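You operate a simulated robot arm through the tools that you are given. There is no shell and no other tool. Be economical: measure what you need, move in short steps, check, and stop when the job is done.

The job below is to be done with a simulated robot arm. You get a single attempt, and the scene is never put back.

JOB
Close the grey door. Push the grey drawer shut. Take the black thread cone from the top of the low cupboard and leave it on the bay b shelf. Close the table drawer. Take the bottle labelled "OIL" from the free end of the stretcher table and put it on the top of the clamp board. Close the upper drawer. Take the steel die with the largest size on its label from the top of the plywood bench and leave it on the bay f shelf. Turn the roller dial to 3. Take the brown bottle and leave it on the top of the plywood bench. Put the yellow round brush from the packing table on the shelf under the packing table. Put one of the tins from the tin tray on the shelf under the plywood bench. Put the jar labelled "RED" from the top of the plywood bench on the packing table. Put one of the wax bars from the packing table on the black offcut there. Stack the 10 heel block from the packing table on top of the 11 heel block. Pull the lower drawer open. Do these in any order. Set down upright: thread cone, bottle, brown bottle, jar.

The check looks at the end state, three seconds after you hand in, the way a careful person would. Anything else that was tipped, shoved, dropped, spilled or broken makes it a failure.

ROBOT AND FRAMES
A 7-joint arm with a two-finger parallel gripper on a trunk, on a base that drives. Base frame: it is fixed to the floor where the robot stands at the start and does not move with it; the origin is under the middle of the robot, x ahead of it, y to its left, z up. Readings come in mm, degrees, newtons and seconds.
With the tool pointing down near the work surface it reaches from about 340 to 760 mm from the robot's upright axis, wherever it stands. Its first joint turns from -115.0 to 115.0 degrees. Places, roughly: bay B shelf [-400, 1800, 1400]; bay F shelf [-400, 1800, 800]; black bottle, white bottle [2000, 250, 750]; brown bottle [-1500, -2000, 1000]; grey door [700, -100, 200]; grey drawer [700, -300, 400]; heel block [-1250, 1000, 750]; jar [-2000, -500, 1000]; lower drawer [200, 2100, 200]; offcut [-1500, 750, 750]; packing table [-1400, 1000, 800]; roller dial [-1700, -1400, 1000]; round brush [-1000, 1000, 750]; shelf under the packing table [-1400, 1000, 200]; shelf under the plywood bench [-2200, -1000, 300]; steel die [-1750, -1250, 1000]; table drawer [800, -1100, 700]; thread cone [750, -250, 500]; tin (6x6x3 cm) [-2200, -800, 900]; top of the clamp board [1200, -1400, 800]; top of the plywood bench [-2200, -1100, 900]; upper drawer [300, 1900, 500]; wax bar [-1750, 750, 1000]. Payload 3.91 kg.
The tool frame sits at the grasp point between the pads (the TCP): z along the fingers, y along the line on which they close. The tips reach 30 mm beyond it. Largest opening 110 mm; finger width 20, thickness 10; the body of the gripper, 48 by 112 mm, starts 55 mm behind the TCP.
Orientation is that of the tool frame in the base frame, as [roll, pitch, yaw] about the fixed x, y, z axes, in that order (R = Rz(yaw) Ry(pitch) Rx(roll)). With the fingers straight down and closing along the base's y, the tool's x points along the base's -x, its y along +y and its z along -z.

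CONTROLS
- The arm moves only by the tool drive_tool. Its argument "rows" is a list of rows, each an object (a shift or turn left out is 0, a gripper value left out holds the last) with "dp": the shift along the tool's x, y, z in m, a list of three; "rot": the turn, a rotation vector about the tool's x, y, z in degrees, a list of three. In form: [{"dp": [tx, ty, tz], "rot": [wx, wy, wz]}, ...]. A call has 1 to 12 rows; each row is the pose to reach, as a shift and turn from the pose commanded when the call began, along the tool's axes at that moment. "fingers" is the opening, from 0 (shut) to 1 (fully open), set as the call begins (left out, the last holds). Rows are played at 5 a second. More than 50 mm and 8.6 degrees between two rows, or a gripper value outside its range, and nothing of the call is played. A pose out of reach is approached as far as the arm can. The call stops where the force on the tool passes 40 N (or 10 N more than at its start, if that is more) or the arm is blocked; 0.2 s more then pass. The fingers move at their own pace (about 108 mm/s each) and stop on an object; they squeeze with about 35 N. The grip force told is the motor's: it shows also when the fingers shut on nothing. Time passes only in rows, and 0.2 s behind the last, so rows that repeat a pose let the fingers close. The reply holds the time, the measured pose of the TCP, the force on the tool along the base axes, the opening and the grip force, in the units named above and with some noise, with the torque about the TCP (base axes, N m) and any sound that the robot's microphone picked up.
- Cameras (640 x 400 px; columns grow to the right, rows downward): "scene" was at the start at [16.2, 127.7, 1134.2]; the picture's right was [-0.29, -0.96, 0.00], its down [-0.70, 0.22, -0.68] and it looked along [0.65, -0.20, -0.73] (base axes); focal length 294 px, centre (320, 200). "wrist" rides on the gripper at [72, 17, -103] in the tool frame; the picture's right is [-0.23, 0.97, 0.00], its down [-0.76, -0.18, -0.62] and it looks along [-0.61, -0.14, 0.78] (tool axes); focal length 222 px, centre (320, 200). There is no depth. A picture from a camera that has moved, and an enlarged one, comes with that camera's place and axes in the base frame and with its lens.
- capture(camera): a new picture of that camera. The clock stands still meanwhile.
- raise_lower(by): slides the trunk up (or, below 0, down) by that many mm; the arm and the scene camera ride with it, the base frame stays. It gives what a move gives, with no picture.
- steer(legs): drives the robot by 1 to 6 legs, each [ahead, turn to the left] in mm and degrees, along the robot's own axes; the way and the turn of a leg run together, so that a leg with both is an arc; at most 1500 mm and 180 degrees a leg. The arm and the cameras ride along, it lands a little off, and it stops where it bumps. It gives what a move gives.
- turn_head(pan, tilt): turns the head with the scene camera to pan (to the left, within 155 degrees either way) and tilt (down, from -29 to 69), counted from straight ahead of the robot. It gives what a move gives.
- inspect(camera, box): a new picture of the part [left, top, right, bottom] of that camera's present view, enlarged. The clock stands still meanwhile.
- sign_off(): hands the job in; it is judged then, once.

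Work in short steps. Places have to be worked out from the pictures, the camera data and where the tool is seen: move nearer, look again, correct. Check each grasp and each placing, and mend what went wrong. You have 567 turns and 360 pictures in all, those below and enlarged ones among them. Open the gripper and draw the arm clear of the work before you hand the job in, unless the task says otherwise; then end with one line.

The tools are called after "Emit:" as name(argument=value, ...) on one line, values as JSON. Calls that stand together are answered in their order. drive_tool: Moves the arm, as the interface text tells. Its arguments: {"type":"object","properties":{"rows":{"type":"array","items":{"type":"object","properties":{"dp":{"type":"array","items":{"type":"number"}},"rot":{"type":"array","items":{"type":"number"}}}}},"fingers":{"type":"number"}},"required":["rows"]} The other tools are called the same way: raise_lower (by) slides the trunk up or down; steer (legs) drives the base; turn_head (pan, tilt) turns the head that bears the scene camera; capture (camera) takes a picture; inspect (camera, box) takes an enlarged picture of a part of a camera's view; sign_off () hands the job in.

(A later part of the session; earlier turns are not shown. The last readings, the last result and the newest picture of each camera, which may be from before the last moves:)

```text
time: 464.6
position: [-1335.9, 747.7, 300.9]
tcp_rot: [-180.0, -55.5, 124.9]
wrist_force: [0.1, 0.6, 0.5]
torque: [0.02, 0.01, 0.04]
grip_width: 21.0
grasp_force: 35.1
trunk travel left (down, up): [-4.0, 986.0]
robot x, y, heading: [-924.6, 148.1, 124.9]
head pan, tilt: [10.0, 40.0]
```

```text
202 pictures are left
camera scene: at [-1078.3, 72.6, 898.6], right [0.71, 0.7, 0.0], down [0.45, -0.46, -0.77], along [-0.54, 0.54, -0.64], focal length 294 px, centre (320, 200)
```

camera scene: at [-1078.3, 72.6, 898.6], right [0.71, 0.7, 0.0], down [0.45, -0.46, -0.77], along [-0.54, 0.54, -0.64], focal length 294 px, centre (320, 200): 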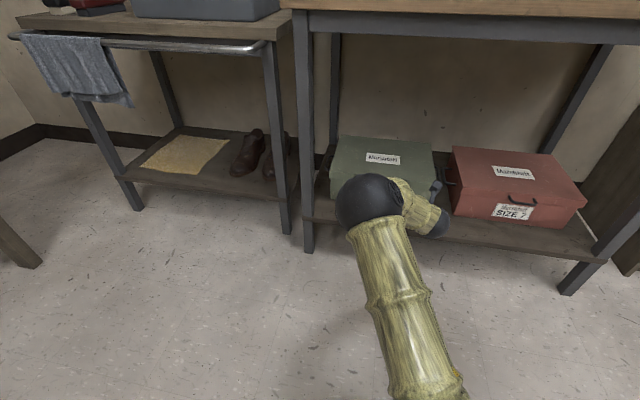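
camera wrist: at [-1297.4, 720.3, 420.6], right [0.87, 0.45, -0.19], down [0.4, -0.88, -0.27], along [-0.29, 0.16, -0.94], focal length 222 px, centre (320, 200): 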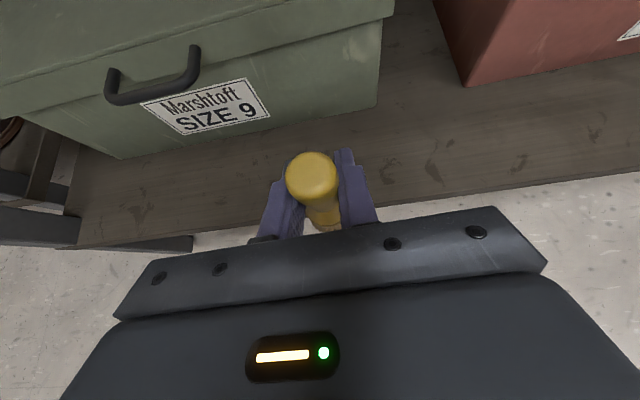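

The shelf edge is ~6 mm ahead of the brush; move 57 mm forward and lower 35.

Emit:
drive_tool(rows=[{"dp": [0.016, 0, 0.0235]}, {"dp": [0.0324, 0, 0.047]}, {"dp": [0.018, 0, 0.057]}, {"dp": [0.0036, 0, 0.0669]}])

Emit:
drive_tool(rows=[{"dp": [-0.0025, 0, 0.0017]}, {"dp": [-0.005, 0, 0.0034]}])

Emit:
capture(camera="wrist")

```text
time: 465.6
position: [-1367.2, 794.7, 266.0]
tcp_rot: [179.9, -55.4, 124.9]
wrist_force: [-0.8, -0.3, -0.4]
torque: [0.0, 0.01, 0.03]
grip_width: 20.7
grasp_force: 35.0
trunk travel left (down, up): [-4.0, 986.0]
robot x, y, heading: [-925.7, 148.3, 124.7]
head pan, tilt: [10.0, 40.0]
```

```text
time: 466.2
position: [-1370.0, 794.8, 259.8]
tcp_rot: [-179.9, -55.4, 124.8]
wrist_force: [-0.3, 0.6, -1.0]
torque: [-0.04, 0.0, 0.01]
grip_width: 20.9
grasp_force: 34.5
trunk travel left (down, up): [-4.0, 986.0]
robot x, y, heading: [-926.4, 150.5, 124.7]
head pan, tilt: [10.0, 40.0]
```

```text
201 pictures are left
camera wrist: at [-1330.4, 767.2, 378.9], right [0.87, 0.45, -0.19], down [0.4, -0.88, -0.27], along [-0.29, 0.16, -0.94], focal length 222 px, centre (320, 200)
```

wrist: 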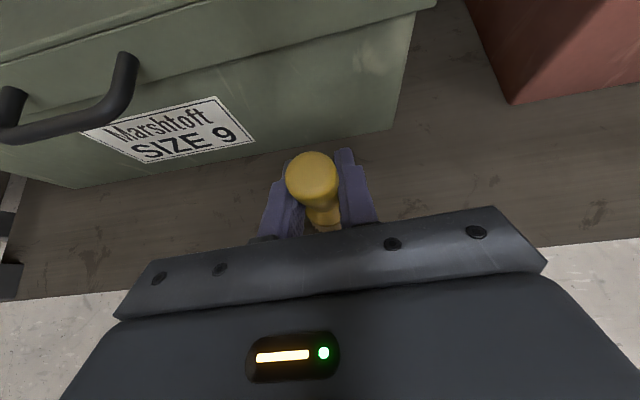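

Good position on the strip. Continue lowering in fine steps.

Emit:
drive_tool(rows=[{"dp": [-0.0033, 0, 0.0023]}, {"dp": [-0.0066, 0, 0.0045]}])

Emit:
drive_tool(rows=[{"dp": [-0.0025, 0, 0.0017]}, {"dp": [-0.005, 0, 0.0034]}])

Emit:
drive_tool(rows=[{"dp": [-0.0025, 0, 0.0017]}, {"dp": [-0.005, 0, 0.0034]}])

```text
time: 466.8
position: [-1369.0, 794.5, 252.0]
tcp_rot: [-180.0, -55.4, 125.0]
wrist_force: [0.5, 0.1, 0.7]
torque: [0.0, 0.01, 0.03]
grip_width: 20.8
grasp_force: 35.1
trunk travel left (down, up): [-4.0, 986.0]
robot x, y, heading: [-930.8, 149.8, 124.7]
head pan, tilt: [10.0, 40.0]
```

```text
time: 467.4
position: [-1368.8, 794.6, 246.7]
tcp_rot: [-180.0, -55.4, 124.8]
wrist_force: [1.4, -0.4, 2.5]
torque: [0.01, -0.02, 0.01]
grip_width: 20.9
grasp_force: 34.8
trunk travel left (down, up): [-4.0, 986.0]
robot x, y, heading: [-929.1, 151.5, 124.9]
head pan, tilt: [10.0, 40.0]
```

```text
time: 468.0
position: [-1368.6, 796.0, 245.7]
tcp_rot: [-179.9, -56.0, 124.8]
wrist_force: [2.6, -2.4, 29.6]
torque: [-0.13, -0.17, -0.01]
grip_width: 20.8
grasp_force: 35.0
trunk travel left (down, up): [-4.0, 986.0]
robot x, y, heading: [-925.2, 147.6, 124.8]
head pan, tilt: [10.0, 40.0]
```

Contact. Ease, open, and withdraw.

Emit:
drive_tool(rows=[{"dp": [0.003, 0, -0.002]}, {"dp": [0.003, 0, -0.002]}, {"dp": [0.003, 0, -0.002]}, {"dp": [0.0, 0, -0.03]}, {"dp": [0.0, 0, -0.06]}, {"dp": [-0.01, 0, -0.09]}, {"dp": [-0.02, 0, -0.12]}], fingers=0.6)

Emit:
capture(camera="wrist")

```text
time: 469.6
position: [-1305.0, 705.3, 293.2]
tcp_rot: [-179.8, -55.4, 124.9]
wrist_force: [0.0, 0.4, -0.5]
torque: [0.0, -0.02, 0.01]
grip_width: 66.1
grasp_force: 0.0
trunk travel left (down, up): [-4.0, 986.0]
robot x, y, heading: [-925.7, 153.7, 125.0]
head pan, tilt: [10.0, 40.0]
```

```text
200 pictures are left
camera wrist: at [-1266.4, 677.3, 411.0], right [0.87, 0.45, -0.19], down [0.4, -0.88, -0.27], along [-0.29, 0.16, -0.94], focal length 222 px, centre (320, 200)
```

wrist: 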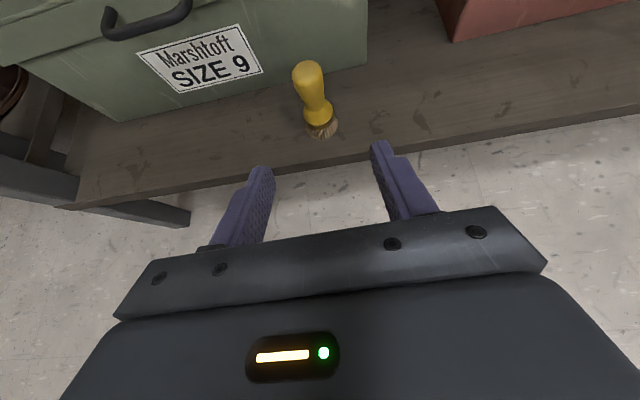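

The yellow brush stands on the lower shelf. Back off, bring the arm up, and head to the plywood bench's right part.

Emit:
steer(legs=[[-300, 0]])

Emit:
drive_tool(rows=[{"dp": [0.037, 0, -0.0257]}, {"dp": [0.0745, 0, -0.0514]}, {"dp": [0.112, 0, -0.077]}, {"dp": [0.149, 0, -0.1028]}, {"dp": [0.186, 0, -0.1285]}, {"dp": [0.2235, 0, -0.154]}, {"dp": [0.261, 0, -0.18]}, {"dp": [0.298, 0, -0.2056]}])

Emit:
raise_lower(by=400)

Emit:
raise_lower(by=100)

Emit:
steer(legs=[[0, 76.3], [664, 0], [0, 13.3]])

Emit:
capture(camera="wrist")

Emit:
capture(camera="scene")

```text
time: 471.9
position: [-1134.2, 466.4, 291.6]
tcp_rot: [-179.9, -55.4, 124.4]
wrist_force: [0.2, -0.4, 0.8]
torque: [-0.02, -0.02, -0.01]
grip_width: 66.0
grasp_force: 0.0
trunk travel left (down, up): [-4.0, 986.0]
robot x, y, heading: [-758.1, -89.1, 124.2]
head pan, tilt: [10.0, 40.0]
```

```text
time: 473.7
position: [-1134.0, 467.1, 653.5]
tcp_rot: [180.0, -55.3, 124.4]
wrist_force: [-0.1, -0.3, 0.6]
torque: [-0.01, 0.01, 0.02]
grip_width: 65.8
grasp_force: 0.0
trunk travel left (down, up): [-4.0, 986.0]
robot x, y, heading: [-758.4, -93.6, 124.1]
head pan, tilt: [10.0, 40.0]
```

```text
time: 477.5
position: [-1134.4, 465.5, 1053.8]
tcp_rot: [-179.9, -55.4, 124.5]
wrist_force: [-0.4, 0.7, 0.1]
torque: [-0.02, 0.02, 0.03]
grip_width: 66.0
grasp_force: 0.0
trunk travel left (down, up): [-404.0, 586.0]
robot x, y, heading: [-758.8, -96.1, 124.3]
head pan, tilt: [10.0, 40.0]
```

```text
time: 478.8
position: [-1133.7, 465.8, 1155.1]
tcp_rot: [-179.9, -55.4, 124.6]
wrist_force: [-0.2, 0.5, -0.8]
torque: [-0.02, -0.02, 0.01]
grip_width: 66.2
grasp_force: 0.1
trunk travel left (down, up): [-504.0, 486.0]
robot x, y, heading: [-758.3, -94.4, 124.6]
head pan, tilt: [10.0, 40.0]
```

```text
time: 488.9
position: [-1953.8, -696.8, 1153.7]
tcp_rot: [-179.9, -55.4, -146.1]
wrist_force: [0.9, -0.1, 0.0]
torque: [0.02, -0.01, -0.05]
grip_width: 66.2
grasp_force: 0.1
trunk travel left (down, up): [-504.0, 486.0]
robot x, y, heading: [-1391.4, -325.6, -145.8]
head pan, tilt: [10.0, 40.0]
```

```text
199 pictures are left
camera wrist: at [-1927.7, -658.4, 1273.3], right [-0.44, 0.88, -0.19], down [0.88, 0.38, -0.27], along [-0.17, -0.29, -0.94], focal length 222 px, centre (320, 200)
```

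wrist: 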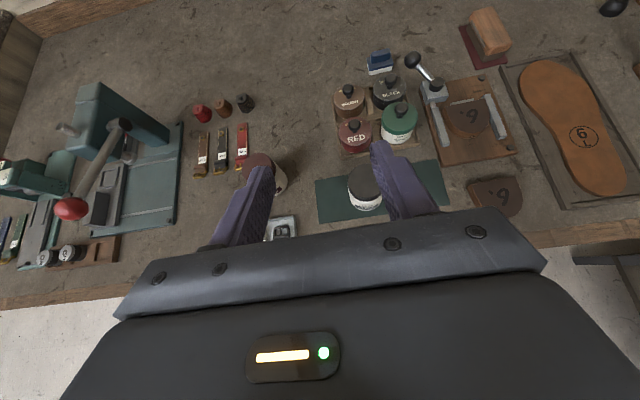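

```text
198 pictures are left
camera scene: at [-1319.5, -480.7, 1398.6], right [-0.69, 0.72, 0.0], down [0.46, 0.45, -0.77], along [-0.55, -0.53, -0.64], focal length 294 px, centre (320, 200)
```

scene: 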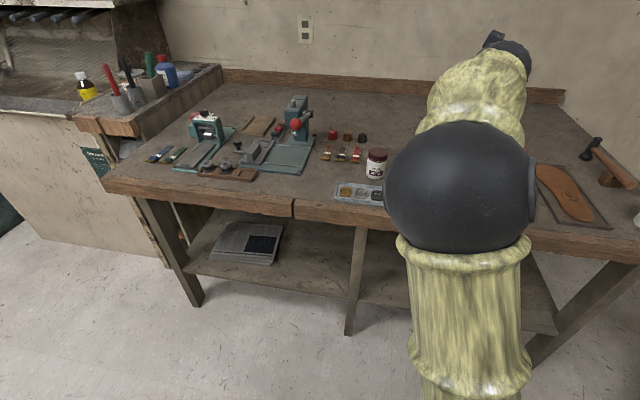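

Zoom to read the jars.

Emit:
inspect(camera="wrist", box=[220, 40, 460, 220])

Emit:
inspect(camera="scene", box=[300, 110, 420, 210])

```text
2.22 times, centred on (340, 130) of wrist
camera zoom: at [-1927.7, -658.4, 1273.3], right [-0.44, 0.88, -0.19], down [0.88, 0.38, -0.27], along [-0.17, -0.29, -0.94], focal length 494 px, centre (276, 356)
```

zoom: 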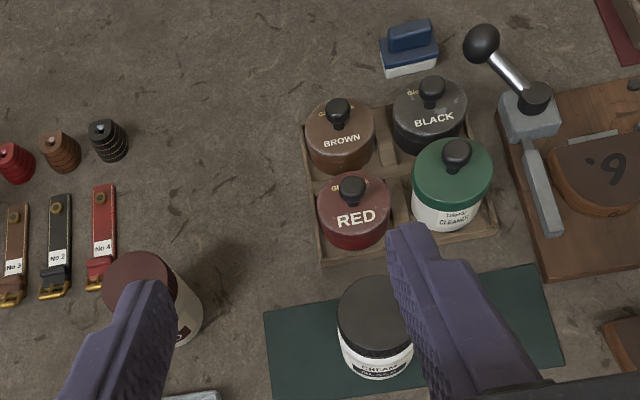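

```text
4.00 times, centred on (360, 160) of scene
camera zoom: at [-1319.5, -480.7, 1398.6], right [-0.69, 0.72, 0.0], down [0.46, 0.45, -0.77], along [-0.55, -0.53, -0.64], focal length 1176 px, centre (160, 360)
```

zoom: 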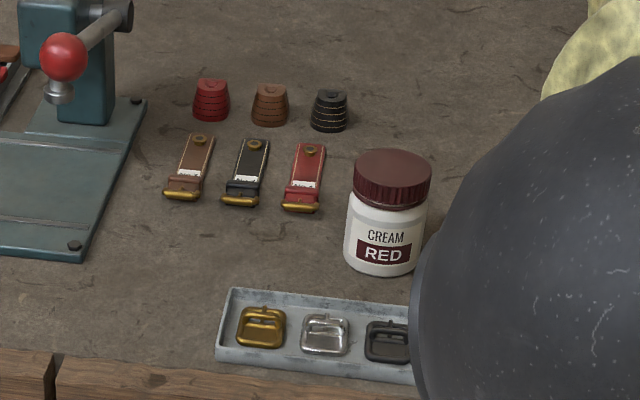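

The cream jar (white, burgundy lid) is the "RED" jar; the round lidded tins are in the wooden tray. First a tin: tilt the tool to 30° off vertical, drive 150 ahead, and look.

Emit:
drive_tool(rows=[{"rot": [0, -8.4, 0]}, {"rot": [0, -16.8, 0]}, {"rot": [0, -25.4, 0]}], fingers=0.8)

Emit:
steer(legs=[[130, 0]])

Emit:
capture(camera="wrist")

Emit:
capture(camera="scene")

```text
time: 489.8
position: [-1953.4, -696.3, 1152.7]
tcp_rot: [-180.0, -29.9, -146.1]
wrist_force: [0.5, -0.6, 0.1]
torque: [0.03, -0.03, 0.0]
grip_width: 88.0
grasp_force: 0.2
trunk travel left (down, up): [-504.0, 486.0]
robot x, y, heading: [-1393.2, -327.6, -146.0]
head pan, tilt: [10.0, 40.0]
```

```text
time: 491.1
position: [-2061.9, -769.4, 1153.8]
tcp_rot: [180.0, -29.9, -145.9]
wrist_force: [-0.9, -0.3, -0.3]
torque: [-0.02, 0.01, 0.01]
grip_width: 88.0
grasp_force: 0.0
trunk travel left (down, up): [-504.0, 486.0]
robot x, y, heading: [-1503.7, -395.9, -145.8]
head pan, tilt: [10.0, 40.0]
```

```text
195 pictures are left
camera wrist: at [-2082.0, -763.1, 1280.4], right [-0.38, 0.92, -0.11], down [0.9, 0.4, 0.16], along [0.19, -0.04, -0.98], focal length 222 px, centre (320, 200)
```

wrist: 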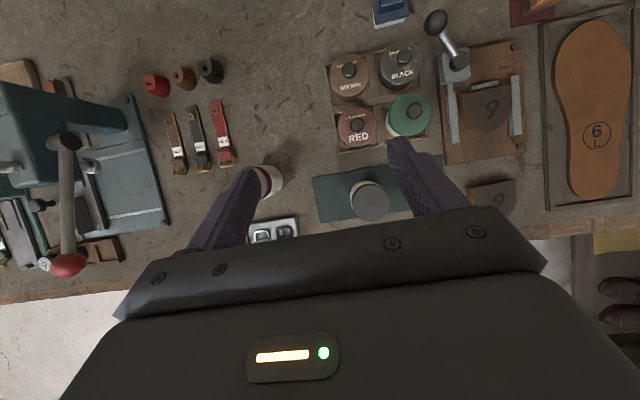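

```text
194 pictures are left
camera scene: at [-1428.5, -554.3, 1398.5], right [-0.7, 0.72, 0.0], down [0.46, 0.45, -0.77], along [-0.55, -0.53, -0.64], focal length 294 px, centre (320, 200)
```

scene: 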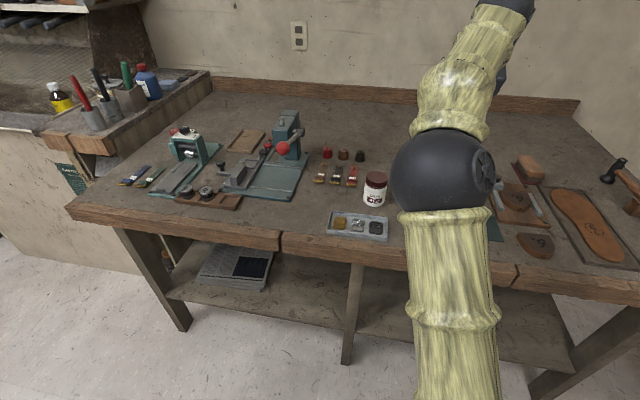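

RED tin at ≈(-2146,-772). Move over it by arm and lower the trunk 150 for a close look.

Emit:
drive_tool(rows=[{"dp": [0.018, 0.015, 0.01]}, {"dp": [0.035, 0.03, 0.02]}, {"dp": [0.053, 0.0451, 0.0306]}], fingers=0.66)

Emit:
raise_lower(by=-150)

Emit:
capture(camera="wrist")

```text
time: 491.9
position: [-2139.6, -764.2, 1152.8]
tcp_rot: [-179.8, -29.8, -146.1]
wrist_force: [0.0, -0.1, 1.3]
torque: [-0.01, 0.02, -0.01]
grip_width: 72.6
grasp_force: 0.1
trunk travel left (down, up): [-504.0, 486.0]
robot x, y, heading: [-1503.9, -397.1, -146.2]
head pan, tilt: [10.0, 40.0]
```

```text
time: 493.7
position: [-2137.5, -765.7, 1003.0]
tcp_rot: [-180.0, -30.0, -145.9]
wrist_force: [0.5, 0.8, -0.5]
torque: [0.04, -0.02, 0.02]
grip_width: 72.7
grasp_force: 0.2
trunk travel left (down, up): [-354.0, 636.0]
robot x, y, heading: [-1502.7, -401.4, -146.3]
head pan, tilt: [10.0, 40.0]
```

```text
193 pictures are left
camera wrist: at [-2156.3, -758.5, 1130.2], right [-0.38, 0.92, -0.11], down [0.9, 0.4, 0.16], along [0.19, -0.04, -0.98], focal length 222 px, centre (320, 200)
```

wrist: 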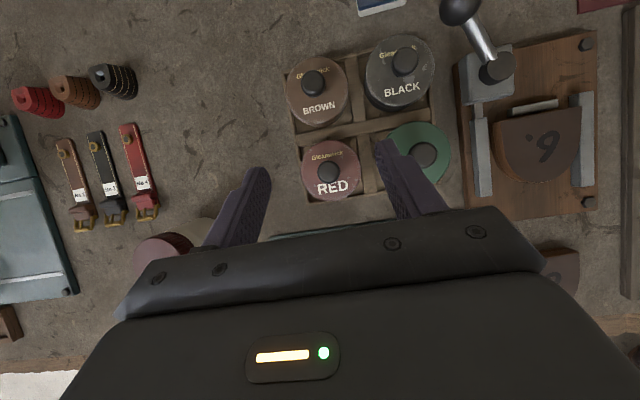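

Tray clear to see; tin top z≈900. Lower 90 mm so the tips reach just below the tin's rim.

Emit:
raise_lower(by=-75)

Emit:
capture(camera="wrist")

```text
time: 494.8
position: [-2137.2, -765.4, 929.3]
tcp_rot: [-180.0, -30.0, -145.9]
wrist_force: [0.6, -0.3, 0.7]
torque: [-0.03, 0.03, 0.02]
grip_width: 72.9
grasp_force: 0.0
trunk travel left (down, up): [-279.0, 711.0]
robot x, y, heading: [-1501.2, -403.0, -145.8]
head pan, tilt: [10.0, 40.0]
```

```text
192 pictures are left
camera wrist: at [-2156.3, -758.5, 1055.2], right [-0.38, 0.92, -0.11], down [0.9, 0.4, 0.16], along [0.19, -0.04, -0.98], focal length 222 px, centre (320, 200)
```

wrist: 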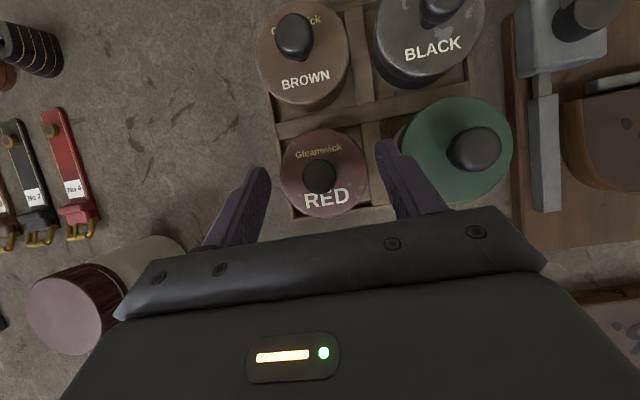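

The tins are packed too tightly to grip sideways, but each lid has a knob (~22 mm). Raise 5 mm and close on the RED tin's knob.

Emit:
raise_lower(by=4)

Emit:
drive_tool(rows=[{}, {}, {}, {}], fingers=0)

Emit:
capture(camera="wrist")

```text
time: 495.4
position: [-2136.7, -764.6, 933.2]
tcp_rot: [179.9, -30.0, -145.9]
wrist_force: [0.8, -1.0, 0.2]
torque: [-0.02, 0.04, 0.02]
grip_width: 72.8
grasp_force: 0.1
trunk travel left (down, up): [-283.0, 707.0]
robot x, y, heading: [-1498.4, -400.5, -146.0]
head pan, tilt: [10.0, 40.0]
```

```text
time: 496.4
position: [-2136.1, -764.8, 932.4]
tcp_rot: [-179.9, -30.0, -145.9]
wrist_force: [0.8, 0.8, -0.5]
torque: [0.01, 0.03, 0.02]
grip_width: 16.6
grasp_force: 34.5
trunk travel left (down, up): [-283.0, 707.0]
robot x, y, heading: [-1501.8, -400.9, -146.1]
head pan, tilt: [10.0, 40.0]
heard: snap
```

```text
191 pictures are left
camera wrist: at [-2156.3, -758.6, 1059.1], right [-0.38, 0.92, -0.11], down [0.9, 0.4, 0.16], along [0.19, -0.04, -0.98], focal length 222 px, centre (320, 200)
```

wrist: 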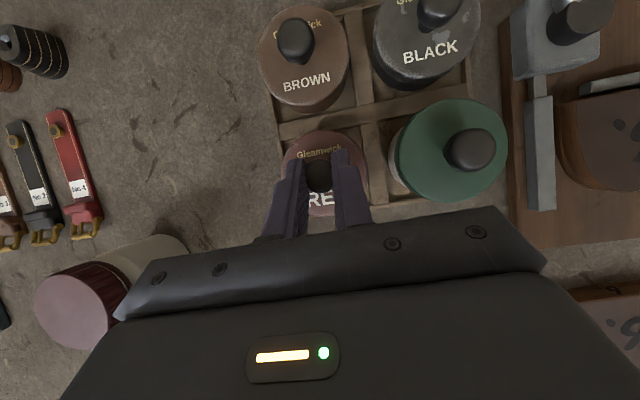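

A "snap" was heard. Lift a little and look at what happened.

Emit:
raise_lower(by=30)

Emit:
capture(camera="wrist")

```text
time: 497.1
position: [-2137.5, -764.3, 961.9]
tcp_rot: [180.0, -30.0, -146.0]
wrist_force: [0.9, -1.4, -0.7]
torque: [0.01, 0.02, -0.01]
grip_width: 16.7
grasp_force: 34.7
trunk travel left (down, up): [-313.0, 677.0]
robot x, y, heading: [-1503.4, -397.7, -145.8]
head pan, tilt: [10.0, 40.0]
```

```text
190 pictures are left
camera wrist: at [-2156.4, -758.7, 1089.1], right [-0.38, 0.92, -0.11], down [0.9, 0.4, 0.16], along [0.19, -0.04, -0.98], focal length 222 px, centre (320, 200)
```

wrist: 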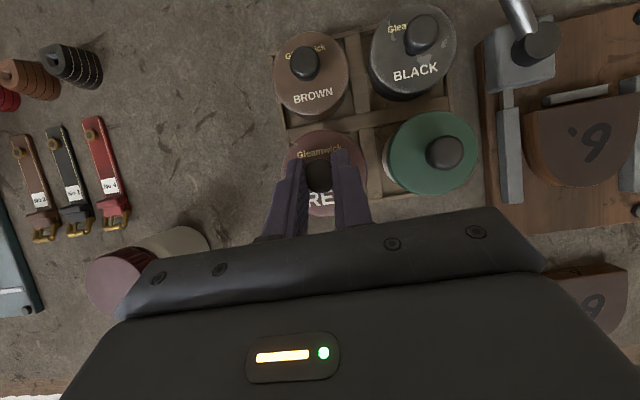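

The lid moves with the gripper; lift more and check whether the whole tin comes.

Emit:
raise_lower(by=90)

Emit:
capture(camera="wrist")

Emit:
turn_head(pan=-15, tilt=35)

Emit:
capture(camera="scene")

```text
time: 498.4
position: [-2137.3, -765.7, 1051.4]
tcp_rot: [180.0, -30.0, -145.9]
wrist_force: [-0.4, 0.5, 0.0]
torque: [-0.02, 0.0, -0.01]
grip_width: 16.7
grasp_force: 34.6
trunk travel left (down, up): [-403.0, 587.0]
robot x, y, heading: [-1499.0, -400.6, -145.8]
head pan, tilt: [10.0, 40.0]
```

```text
189 pictures are left
camera wrist: at [-2156.4, -758.7, 1179.0], right [-0.38, 0.92, -0.11], down [0.9, 0.4, 0.16], along [0.19, -0.04, -0.98], focal length 222 px, centre (320, 200)
```

wrist: 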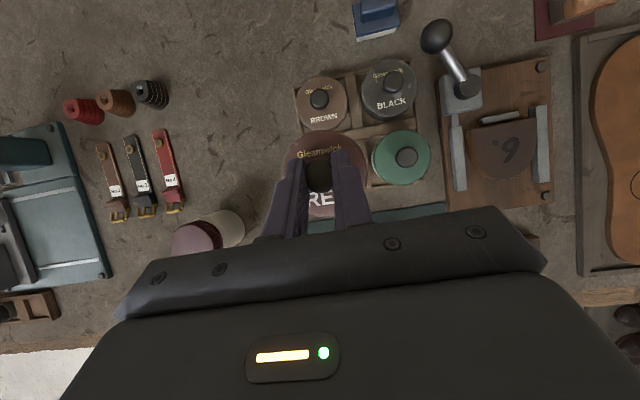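

```text
time: 499.2
position: [-2138.1, -766.9, 1053.0]
tcp_rot: [-179.9, -30.1, -145.9]
wrist_force: [0.1, 0.0, 0.6]
torque: [0.0, 0.01, -0.02]
grip_width: 16.4
grasp_force: 35.1
trunk travel left (down, up): [-403.0, 587.0]
robot x, y, heading: [-1503.7, -400.0, -146.1]
head pan, tilt: [-15.0, 35.0]
```

```text
188 pictures are left
camera scene: at [-1450.3, -523.7, 1305.1], right [-0.33, 0.94, 0.0], down [0.54, 0.19, -0.82], along [-0.77, -0.27, -0.57], focal length 294 px, centre (320, 200)
```

scene: 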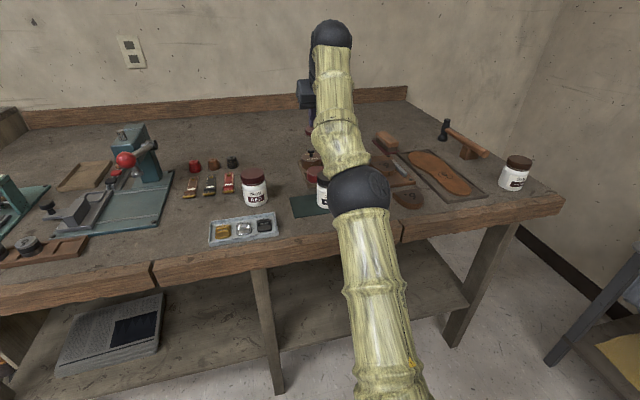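

Emit:
inspect(camera="scene", box=[270, 80, 380, 220])

Emit:
inspect(camera="wrist", box=[260, 50, 440, 230])

```text
2.86 times, centred on (325, 150) of scene
camera zoom: at [-1450.3, -523.7, 1305.1], right [-0.33, 0.94, 0.0], down [0.54, 0.19, -0.82], along [-0.77, -0.27, -0.57], focal length 840 px, centre (306, 343)
```

zoom: 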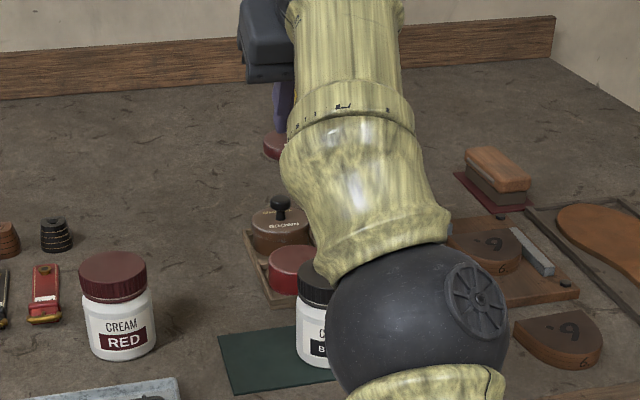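

```text
2.22 times, centred on (350, 140) of wrist
camera zoom: at [-2156.3, -758.6, 1179.1], right [-0.38, 0.92, -0.11], down [0.9, 0.4, 0.16], along [0.19, -0.04, -0.98], focal length 494 px, centre (253, 333)
```

zoom: 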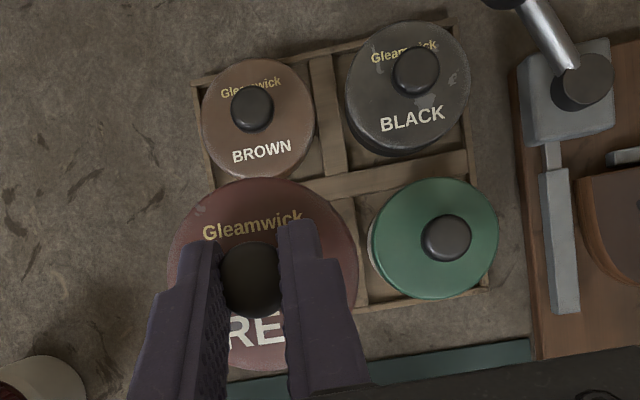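

Only the lid came up – the tin is still in the tray, open. I put the lid straight back: lower the trunk by the same amount.

Emit:
raise_lower(by=-112)

Emit:
raise_lower(by=-7)

Emit:
capture(camera="wrist")

```text
time: 500.7
position: [-2137.1, -764.8, 941.1]
tcp_rot: [180.0, -30.1, -145.9]
wrist_force: [0.2, 0.2, 0.4]
torque: [0.0, 0.0, 0.0]
grip_width: 16.3
grasp_force: 34.7
trunk travel left (down, up): [-291.0, 699.0]
robot x, y, heading: [-1501.4, -400.5, -145.8]
head pan, tilt: [-15.0, 35.0]
```

```text
time: 501.2
position: [-2136.5, -765.0, 934.1]
tcp_rot: [179.9, -30.0, -145.9]
wrist_force: [0.3, -0.9, 0.0]
torque: [0.02, 0.0, -0.02]
grip_width: 16.6
grasp_force: 35.2
trunk travel left (down, up): [-284.0, 706.0]
robot x, y, heading: [-1503.2, -400.6, -145.9]
head pan, tilt: [-15.0, 35.0]
```

```text
185 pictures are left
camera wrist: at [-2156.3, -758.5, 1060.1], right [-0.38, 0.92, -0.11], down [0.9, 0.4, 0.16], along [0.19, -0.04, -0.98], focal length 222 px, centre (320, 200)
```

wrist: 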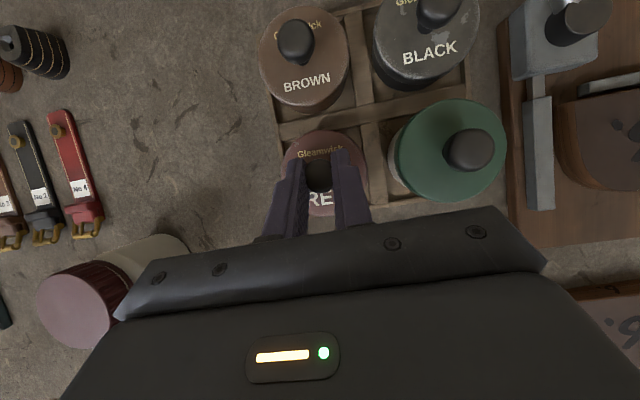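

No resistance yet; press down by small amounts.

Emit:
drive_tool(rows=[{"dp": [-0.001, 0, 0.0017]}, {"dp": [-0.002, 0, 0.0035]}])

Emit:
drive_tool(rows=[{"dp": [-0.001, 0, 0.0017]}, {"dp": [-0.002, 0, 0.0035]}])

```text
time: 501.8
position: [-2136.8, -765.5, 932.4]
tcp_rot: [180.0, -30.2, -145.8]
wrist_force: [-5.5, -3.9, 15.3]
torque: [-0.06, 0.11, 0.03]
grip_width: 16.7
grasp_force: 34.9
trunk travel left (down, up): [-284.0, 706.0]
robot x, y, heading: [-1503.0, -402.9, -146.0]
head pan, tilt: [-15.0, 35.0]
heard: snap
```

```text
time: 502.4
position: [-2136.4, -764.3, 932.1]
tcp_rot: [179.7, -30.8, -145.8]
wrist_force: [1.6, 2.3, 8.5]
torque: [0.19, -0.33, 0.02]
grip_width: 16.8
grasp_force: 35.1
trunk travel left (down, up): [-284.0, 706.0]
robot x, y, heading: [-1503.5, -399.2, -145.9]
head pan, tilt: [-15.0, 35.0]
stopped in row 2: the force on the tool passed its limit at 42 N (the readings are from after the stop); the commanded pose is now the measured one
```

A second snap: the lid clicked back on. Open, rise, and verify.

Emit:
drive_tool(rows=[{}, {}, {}], fingers=0.6)

Emit:
raise_lower(by=120)

Emit:
inspect(camera="scene", box=[270, 80, 380, 220])

Emit:
capture(camera="wrist")

```text
time: 503.2
position: [-2136.5, -766.2, 929.0]
tcp_rot: [179.8, -30.5, -145.8]
wrist_force: [0.2, -0.3, 0.6]
torque: [0.02, 0.01, 0.03]
grip_width: 66.1
grasp_force: 0.1
trunk travel left (down, up): [-284.0, 706.0]
robot x, y, heading: [-1501.7, -399.1, -146.0]
head pan, tilt: [-15.0, 35.0]
```

```text
time: 504.7
position: [-2138.1, -764.8, 1050.5]
tcp_rot: [179.9, -30.6, -145.8]
wrist_force: [-0.4, -0.3, -0.4]
torque: [-0.02, 0.01, 0.01]
grip_width: 65.9
grasp_force: 0.1
trunk travel left (down, up): [-404.0, 586.0]
robot x, y, heading: [-1498.0, -399.1, -146.1]
head pan, tilt: [-15.0, 35.0]
```

```text
2.86 times, centred on (325, 150) of scene
camera zoom: at [-1450.6, -523.8, 1306.1], right [-0.33, 0.95, 0.0], down [0.54, 0.19, -0.82], along [-0.77, -0.27, -0.57], focal length 840 px, centre (306, 343)
```

zoom: 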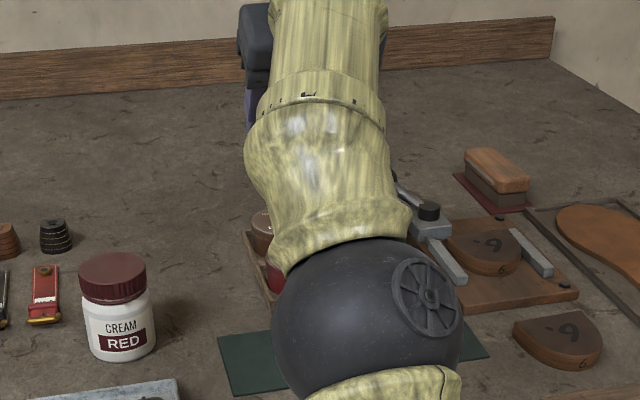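

```text
183 pictures are left
camera wrist: at [-2155.0, -758.4, 1176.9], right [-0.38, 0.92, -0.11], down [0.9, 0.4, 0.15], along [0.18, -0.05, -0.98], focal length 222 px, centre (320, 200)
```

wrist: 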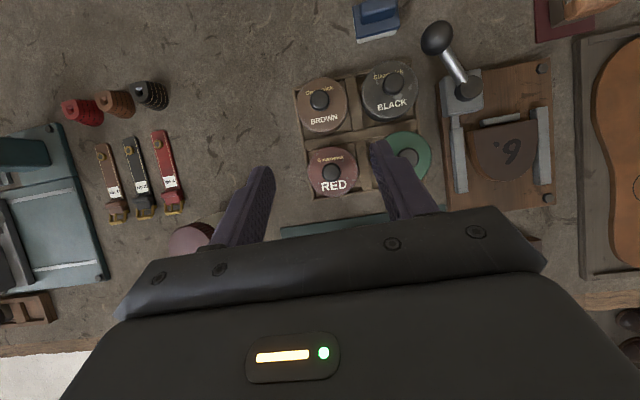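

Lid is back on. I'll take the RED tin by its body with a vertical tool closing front-to-back. Retract 120, make it vertical, turn 90°, then move the base 120 closer.

Emit:
drive_tool(rows=[{"dp": [-0.035, 0, -0.02], "rot": [0, -7.6, 0]}, {"dp": [-0.07, 0, -0.04], "rot": [0, -15.2, 0]}, {"dp": [-0.104, 0, -0.06], "rot": [0, -22.8, 0]}, {"dp": [-0.104, 0, -0.06], "rot": [0, -30.5, 0]}])

Emit:
drive_tool(rows=[{"rot": [0, 0, 8.2]}, {"rot": [0, 0, 16.4]}, {"rot": [0, 0, 24.6]}, {"rot": [0, 0, 32.8]}, {"rot": [0, 0, 41]}, {"rot": [0, 0, 49.2]}, {"rot": [0, 0, 57.4]}, {"rot": [0, 0, 65.6]}, {"rot": [0, 0, 73.8]}, {"rot": [0, 0, 82]}, {"rot": [0, 0, 89.5]}], fingers=0.75)

Emit:
steer(legs=[[120, 0]])

Emit:
capture(camera="wrist")

```text
time: 505.7
position: [-2033.5, -699.5, 1040.0]
tcp_rot: [-178.9, -1.0, -145.8]
wrist_force: [1.6, -0.7, 0.6]
torque: [0.02, 0.02, 0.02]
grip_width: 66.0
grasp_force: 0.0
out of reach, approached as far as the arm can: row 4
trunk travel left (down, up): [-404.0, 586.0]
robot x, y, heading: [-1498.4, -404.8, -146.0]
head pan, tilt: [-15.0, 35.0]
```

```text
time: 508.1
position: [-2036.4, -700.5, 1039.8]
tcp_rot: [-179.8, 0.0, 124.5]
wrist_force: [0.6, -0.4, -0.4]
torque: [0.0, -0.02, -0.03]
grip_width: 82.4
grasp_force: 0.1
trunk travel left (down, up): [-404.0, 586.0]
robot x, y, heading: [-1501.2, -401.5, -146.0]
head pan, tilt: [-15.0, 35.0]
```

```text
time: 509.5
position: [-2133.4, -767.5, 1039.2]
tcp_rot: [-179.9, -0.1, 124.7]
wrist_force: [-0.3, 0.2, 0.1]
torque: [0.0, 0.0, 0.02]
grip_width: 82.3
grasp_force: 0.1
trunk travel left (down, up): [-404.0, 586.0]
robot x, y, heading: [-1603.0, -467.0, -145.7]
head pan, tilt: [-15.0, 35.0]
```

```text
182 pictures are left
camera wrist: at [-2161.3, -699.3, 1143.7], right [0.93, 0.37, 0.0], down [0.29, -0.73, 0.62], along [0.23, -0.58, -0.78], focal length 222 px, centre (320, 200)
```

wrist: 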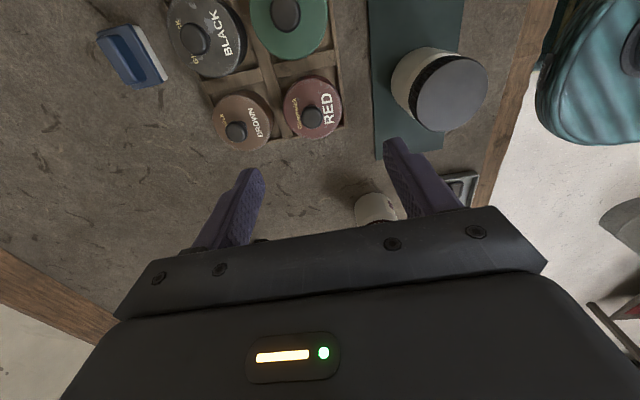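

RED tin at ≈(-2143,-769). Correct 10 mm and lower to z≈930, then look.

Emit:
drive_tool(rows=[{"dp": [0.0048, -0.0096, 0]}, {"dp": [0.0048, -0.0096, 0]}])

Emit:
raise_lower(by=-105)

Emit:
capture(camera="wrist")

Emit:
capture(camera="scene")

```text
time: 510.1
position: [-2133.6, -767.8, 1039.7]
tcp_rot: [-179.8, -0.1, 124.6]
wrist_force: [-0.6, 0.2, 0.3]
torque: [0.02, -0.02, 0.02]
grip_width: 82.7
grasp_force: 0.1
out of reach, approached as far as the arm can: row 1, 2
trunk travel left (down, up): [-404.0, 586.0]
robot x, y, heading: [-1599.7, -465.9, -145.9]
head pan, tilt: [-15.0, 35.0]
```

```text
time: 511.4
position: [-2133.6, -767.1, 934.8]
tcp_rot: [-179.9, 0.0, 124.7]
wrist_force: [0.5, -0.5, -0.9]
torque: [-0.01, 0.03, -0.01]
grip_width: 82.1
grasp_force: 0.1
trunk travel left (down, up): [-299.0, 691.0]
robot x, y, heading: [-1600.8, -467.3, -145.7]
head pan, tilt: [-15.0, 35.0]
```

```text
181 pictures are left
camera wrist: at [-2161.2, -699.1, 1038.9], right [0.93, 0.37, 0.0], down [0.29, -0.73, 0.62], along [0.23, -0.58, -0.78], focal length 222 px, centre (320, 200)
```

wrist: 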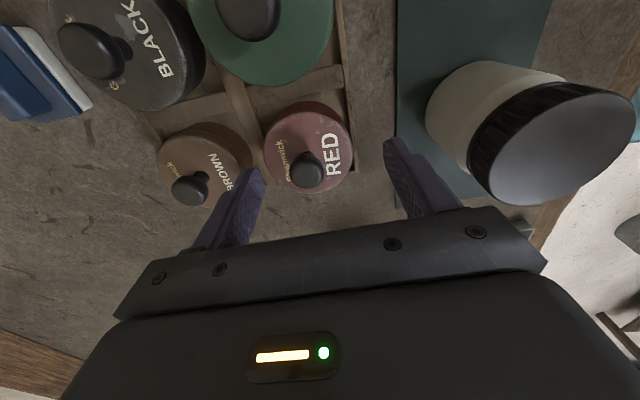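

```text
180 pictures are left
camera scene: at [-1548.5, -590.0, 1201.1], right [-0.33, 0.95, 0.0], down [0.54, 0.19, -0.82], along [-0.77, -0.27, -0.57], focal length 294 px, centre (320, 200)
```

scene: 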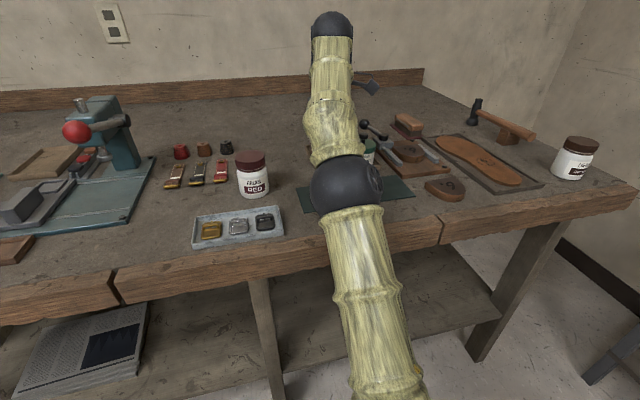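

The arm is too high relative to the trunk. Raise the trunk 160 and bring the arm down by 150 with the 10 mm correction.

Emit:
raise_lower(by=160)

Emit:
drive_tool(rows=[{"dp": [0, 0, 0.03]}, {"dp": [0, 0, 0.06]}, {"dp": [0, 0, 0.09]}, {"dp": [0.0048, -0.0096, 0.12]}, {"dp": [0.0048, -0.0096, 0.15]}])

Emit:
capture(camera="wrist")

```text
time: 513.3
position: [-2134.4, -766.4, 1093.0]
tcp_rot: [-180.0, -0.1, 124.8]
wrist_force: [0.1, 0.2, 0.5]
torque: [0.01, 0.0, -0.01]
grip_width: 82.5
grasp_force: 0.1
trunk travel left (down, up): [-459.0, 531.0]
robot x, y, heading: [-1597.4, -466.8, -145.9]
head pan, tilt: [-15.0, 35.0]
```

```text
time: 514.5
position: [-2146.0, -768.8, 945.5]
tcp_rot: [-179.9, -0.1, 124.7]
wrist_force: [0.9, 0.3, 0.7]
torque: [-0.01, 0.0, 0.0]
grip_width: 82.7
grasp_force: 0.2
trunk travel left (down, up): [-459.0, 531.0]
robot x, y, heading: [-1601.1, -465.4, -145.9]
head pan, tilt: [-15.0, 35.0]
```

```text
179 pictures are left
camera wrist: at [-2173.5, -701.4, 1048.9], right [0.93, 0.37, 0.0], down [0.29, -0.73, 0.62], along [0.23, -0.58, -0.78], focal length 222 px, centre (320, 200)
```

wrist: 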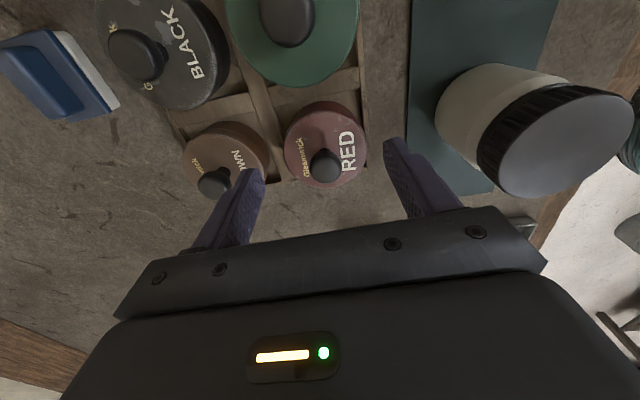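

The neighbours leave only ~10 mm, but along the diagonal (toward the tray's centre) there is room. Rotate the tool 45° so the fingers close diagonally.

Emit:
drive_tool(rows=[{"dp": [0.001, 0.002, 0], "rot": [0, 0, 7.5]}, {"dp": [0.002, 0.003, 0], "rot": [0, 0, 15]}, {"dp": [0.002, 0.003, 0], "rot": [0, 0, 22.5]}, {"dp": [0.002, 0.003, 0], "rot": [0, 0, 30]}, {"dp": [0.002, 0.003, 0], "rot": [0, 0, 37.5]}, {"dp": [0.002, 0.003, 0], "rot": [0, 0, 45]}])

Emit:
capture(camera="wrist")

```text
time: 515.9
position: [-2144.0, -765.7, 944.7]
tcp_rot: [-179.8, -0.1, 79.5]
wrist_force: [0.3, -0.2, -0.3]
torque: [-0.02, -0.02, 0.02]
grip_width: 82.6
grasp_force: 0.1
trunk travel left (down, up): [-459.0, 531.0]
robot x, y, heading: [-1597.9, -464.5, -146.2]
head pan, tilt: [-15.0, 35.0]
```

```text
178 pictures are left
camera wrist: at [-2113.7, -698.5, 1048.5], right [0.92, -0.4, 0.0], down [-0.31, -0.72, 0.62], along [-0.25, -0.57, -0.78], focal length 222 px, centre (320, 200)
```

wrist: 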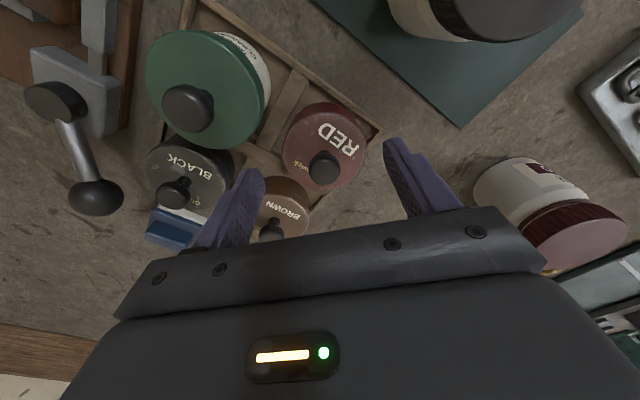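

Clearances along the diagonal are ~10 mm each side. Lower 28 mm.

Emit:
drive_tool(rows=[{"dp": [0, 0, 0.01]}, {"dp": [0, 0, 0.02]}, {"dp": [0, 0, 0.028]}])

Emit:
capture(camera="wrist")

```text
time: 516.7
position: [-2144.5, -765.6, 915.5]
tcp_rot: [-179.8, 0.0, 79.6]
wrist_force: [-0.2, -0.4, -0.1]
torque: [0.0, -0.01, 0.01]
grip_width: 82.5
grasp_force: 0.1
trunk travel left (down, up): [-459.0, 531.0]
robot x, y, heading: [-1599.6, -465.5, -145.8]
head pan, tilt: [-15.0, 35.0]
```

```text
177 pictures are left
camera wrist: at [-2113.8, -698.4, 1020.1], right [0.92, -0.4, 0.0], down [-0.31, -0.72, 0.62], along [-0.25, -0.57, -0.78], focal length 222 px, centre (320, 200)
```

wrist: 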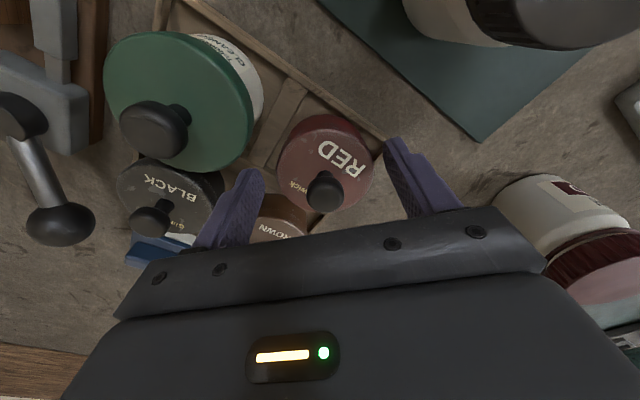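

No contact; go 7 mm lower and close gently.

Emit:
drive_tool(rows=[{"dp": [0, 0, 0.004]}, {"dp": [0, 0, 0.008]}])

Emit:
drive_tool(rows=[{}, {}, {}], fingers=0)

Emit:
capture(camera="wrist")

```text
time: 517.3
position: [-2142.6, -765.4, 908.7]
tcp_rot: [-179.8, 0.0, 79.7]
wrist_force: [0.3, 0.1, -0.1]
torque: [0.01, -0.03, 0.01]
grip_width: 82.6
grasp_force: 0.1
trunk travel left (down, up): [-459.0, 531.0]
robot x, y, heading: [-1597.6, -465.3, -145.7]
head pan, tilt: [-15.0, 35.0]
```

```text
time: 518.1
position: [-2142.9, -764.5, 909.8]
tcp_rot: [-179.9, -0.1, 79.7]
wrist_force: [0.2, -0.7, 0.6]
torque: [0.0, -0.03, -0.03]
grip_width: 59.5
grasp_force: 34.7
trunk travel left (down, up): [-459.0, 531.0]
robot x, y, heading: [-1598.9, -466.9, -145.8]
head pan, tilt: [-15.0, 35.0]
heard: snap
```

```text
176 pictures are left
camera wrist: at [-2113.4, -698.1, 1012.4], right [0.92, -0.4, 0.0], down [-0.31, -0.72, 0.62], along [-0.25, -0.57, -0.78], focal length 222 px, centre (320, 200)
```

wrist: 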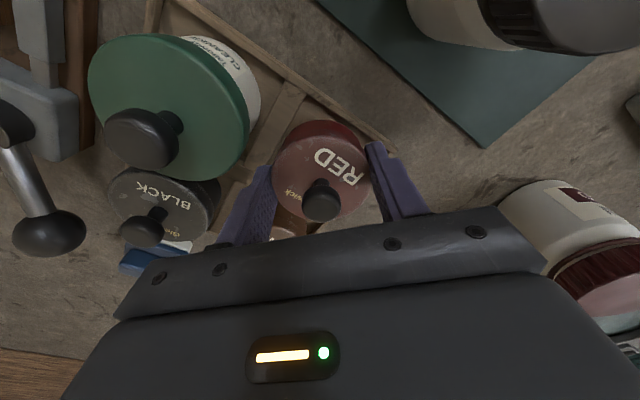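

Another snap: squeezing pops the lid. I'll press it back down while still gripping, so it re-engages with no further squeeze, then lift slowly.

Emit:
drive_tool(rows=[{"dp": [0, 0, 0.0015]}, {"dp": [0, 0, 0.003]}])

Emit:
drive_tool(rows=[{"dp": [0, 0, 0.0015]}, {"dp": [0, 0, 0.003]}])

```text
time: 518.7
position: [-2142.3, -765.0, 908.7]
tcp_rot: [-179.7, 0.2, 79.7]
wrist_force: [4.6, -1.4, 13.9]
torque: [-0.05, -0.15, 0.01]
grip_width: 59.3
grasp_force: 35.1
trunk travel left (down, up): [-459.0, 531.0]
robot x, y, heading: [-1600.3, -469.0, -145.9]
head pan, tilt: [-15.0, 35.0]
```

```text
time: 519.3
position: [-2141.5, -764.3, 904.6]
tcp_rot: [-179.5, 0.2, 79.6]
wrist_force: [-3.2, -2.9, 28.1]
torque: [-0.1, 0.12, 0.14]
grip_width: 59.8
grasp_force: 35.5
trunk travel left (down, up): [-459.0, 531.0]
robot x, y, heading: [-1600.5, -468.4, -145.8]
head pan, tilt: [-15.0, 35.0]
```

No click under 28 N. Lift 40 mm slowly and look whether the tin or only the lid comes.

Emit:
drive_tool(rows=[{"dp": [0, 0, -0.008]}, {"dp": [0, 0, -0.016]}, {"dp": [0, 0, -0.028]}, {"dp": [0, 0, -0.04]}, {"dp": [0, 0, -0.055]}])

Emit:
capture(camera="wrist")

Emit:
capture(camera="scene")

```text
time: 520.5
position: [-2143.1, -765.9, 958.1]
tcp_rot: [-179.9, 0.0, 79.6]
wrist_force: [-0.4, 0.5, -1.5]
torque: [0.02, 0.01, 0.02]
grip_width: 59.3
grasp_force: 34.5
trunk travel left (down, up): [-459.0, 531.0]
robot x, y, heading: [-1596.9, -466.0, -145.9]
head pan, tilt: [-15.0, 35.0]
```

```text
175 pictures are left
camera wrist: at [-2113.7, -698.3, 1061.7], right [0.92, -0.4, 0.0], down [-0.31, -0.72, 0.62], along [-0.25, -0.57, -0.78], focal length 222 px, centre (320, 200)
```

wrist: 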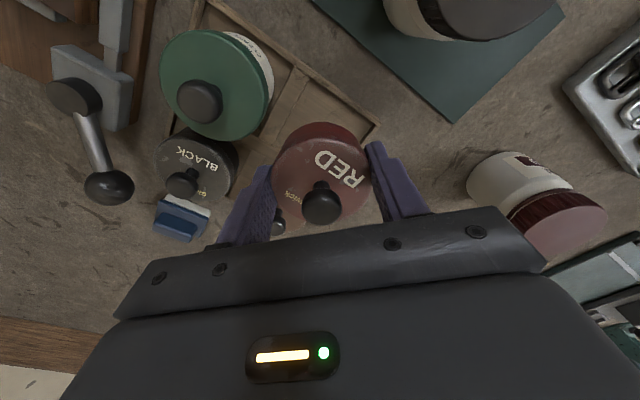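

```text
174 pictures are left
camera scene: at [-1548.6, -590.1, 1361.1], right [-0.33, 0.95, 0.0], down [0.54, 0.19, -0.82], along [-0.77, -0.27, -0.57], focal length 294 px, centre (320, 200)
```

scene: 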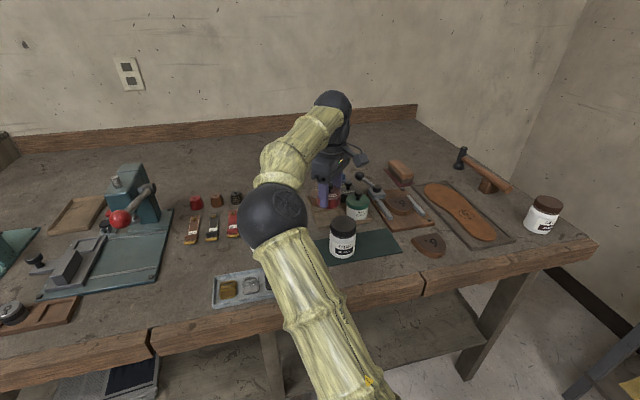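

Emit:
inspect(camera="scene", box=[290, 150, 390, 240])

```text
4.44 times, centred on (340, 195) of scene
camera zoom: at [-1548.6, -590.1, 1361.1], right [-0.33, 0.95, 0.0], down [0.54, 0.19, -0.82], along [-0.77, -0.27, -0.57], focal length 1307 px, centre (231, 222)
```

zoom: 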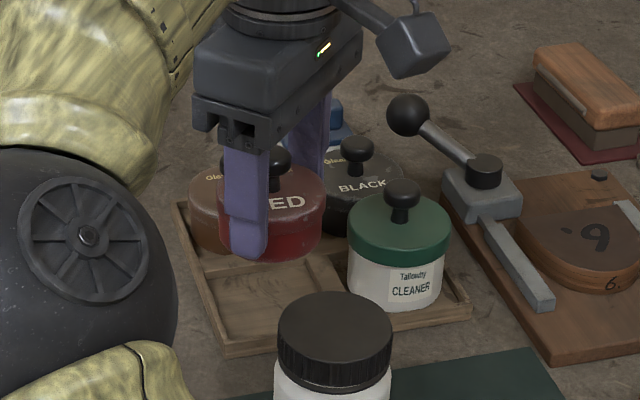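

The whole RED tin came up, lid on. Raise, back away 450 mm, and look at the shelf under the bench.

Emit:
raise_lower(by=80)

Emit:
steer(legs=[[-450, 0]])

Emit:
raise_lower(by=-400)

Emit:
capture(camera="scene")

Emit:
capture(camera="wrist")

```text
time: 521.6
position: [-2143.3, -765.6, 1037.9]
tcp_rot: [-179.9, 0.1, 79.7]
wrist_force: [0.3, 0.0, -1.4]
torque: [0.02, 0.03, -0.02]
grip_width: 59.2
grasp_force: 35.0
trunk travel left (down, up): [-539.0, 451.0]
robot x, y, heading: [-1602.5, -463.1, -145.9]
head pan, tilt: [-15.0, 35.0]
```

```text
time: 524.7
position: [-1773.5, -515.8, 1038.4]
tcp_rot: [-179.9, 0.0, 79.7]
wrist_force: [-0.6, -0.6, -1.3]
torque: [-0.01, -0.01, 0.0]
grip_width: 59.3
grasp_force: 34.8
trunk travel left (down, up): [-539.0, 451.0]
robot x, y, heading: [-1233.9, -214.7, -146.0]
head pan, tilt: [-15.0, 35.0]
```

```text
time: 528.5
position: [-1773.8, -516.5, 638.0]
tcp_rot: [-179.9, -0.1, 79.7]
wrist_force: [-0.7, 0.2, -1.4]
torque: [0.02, -0.01, 0.01]
grip_width: 59.2
grasp_force: 35.3
trunk travel left (down, up): [-139.0, 851.0]
robot x, y, heading: [-1232.3, -219.1, -145.9]
head pan, tilt: [-15.0, 35.0]
```

```text
172 pictures are left
camera scene: at [-1179.2, -340.1, 1041.1], right [-0.33, 0.94, 0.0], down [0.54, 0.19, -0.82], along [-0.77, -0.27, -0.57], focal length 294 px, centre (320, 200)
```

scene: 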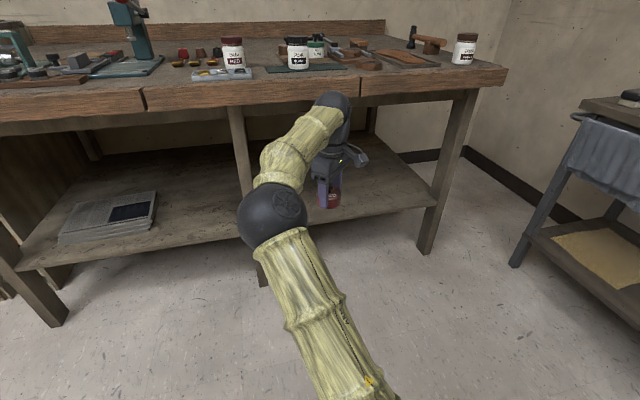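

```text
171 pictures are left
camera wrist: at [-1744.3, -448.8, 741.5], right [0.92, -0.4, 0.0], down [-0.31, -0.72, 0.62], along [-0.25, -0.57, -0.78], focal length 222 px, centre (320, 200)
```

wrist: 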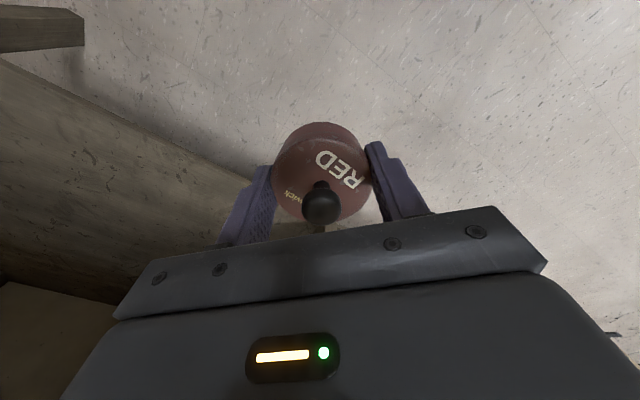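

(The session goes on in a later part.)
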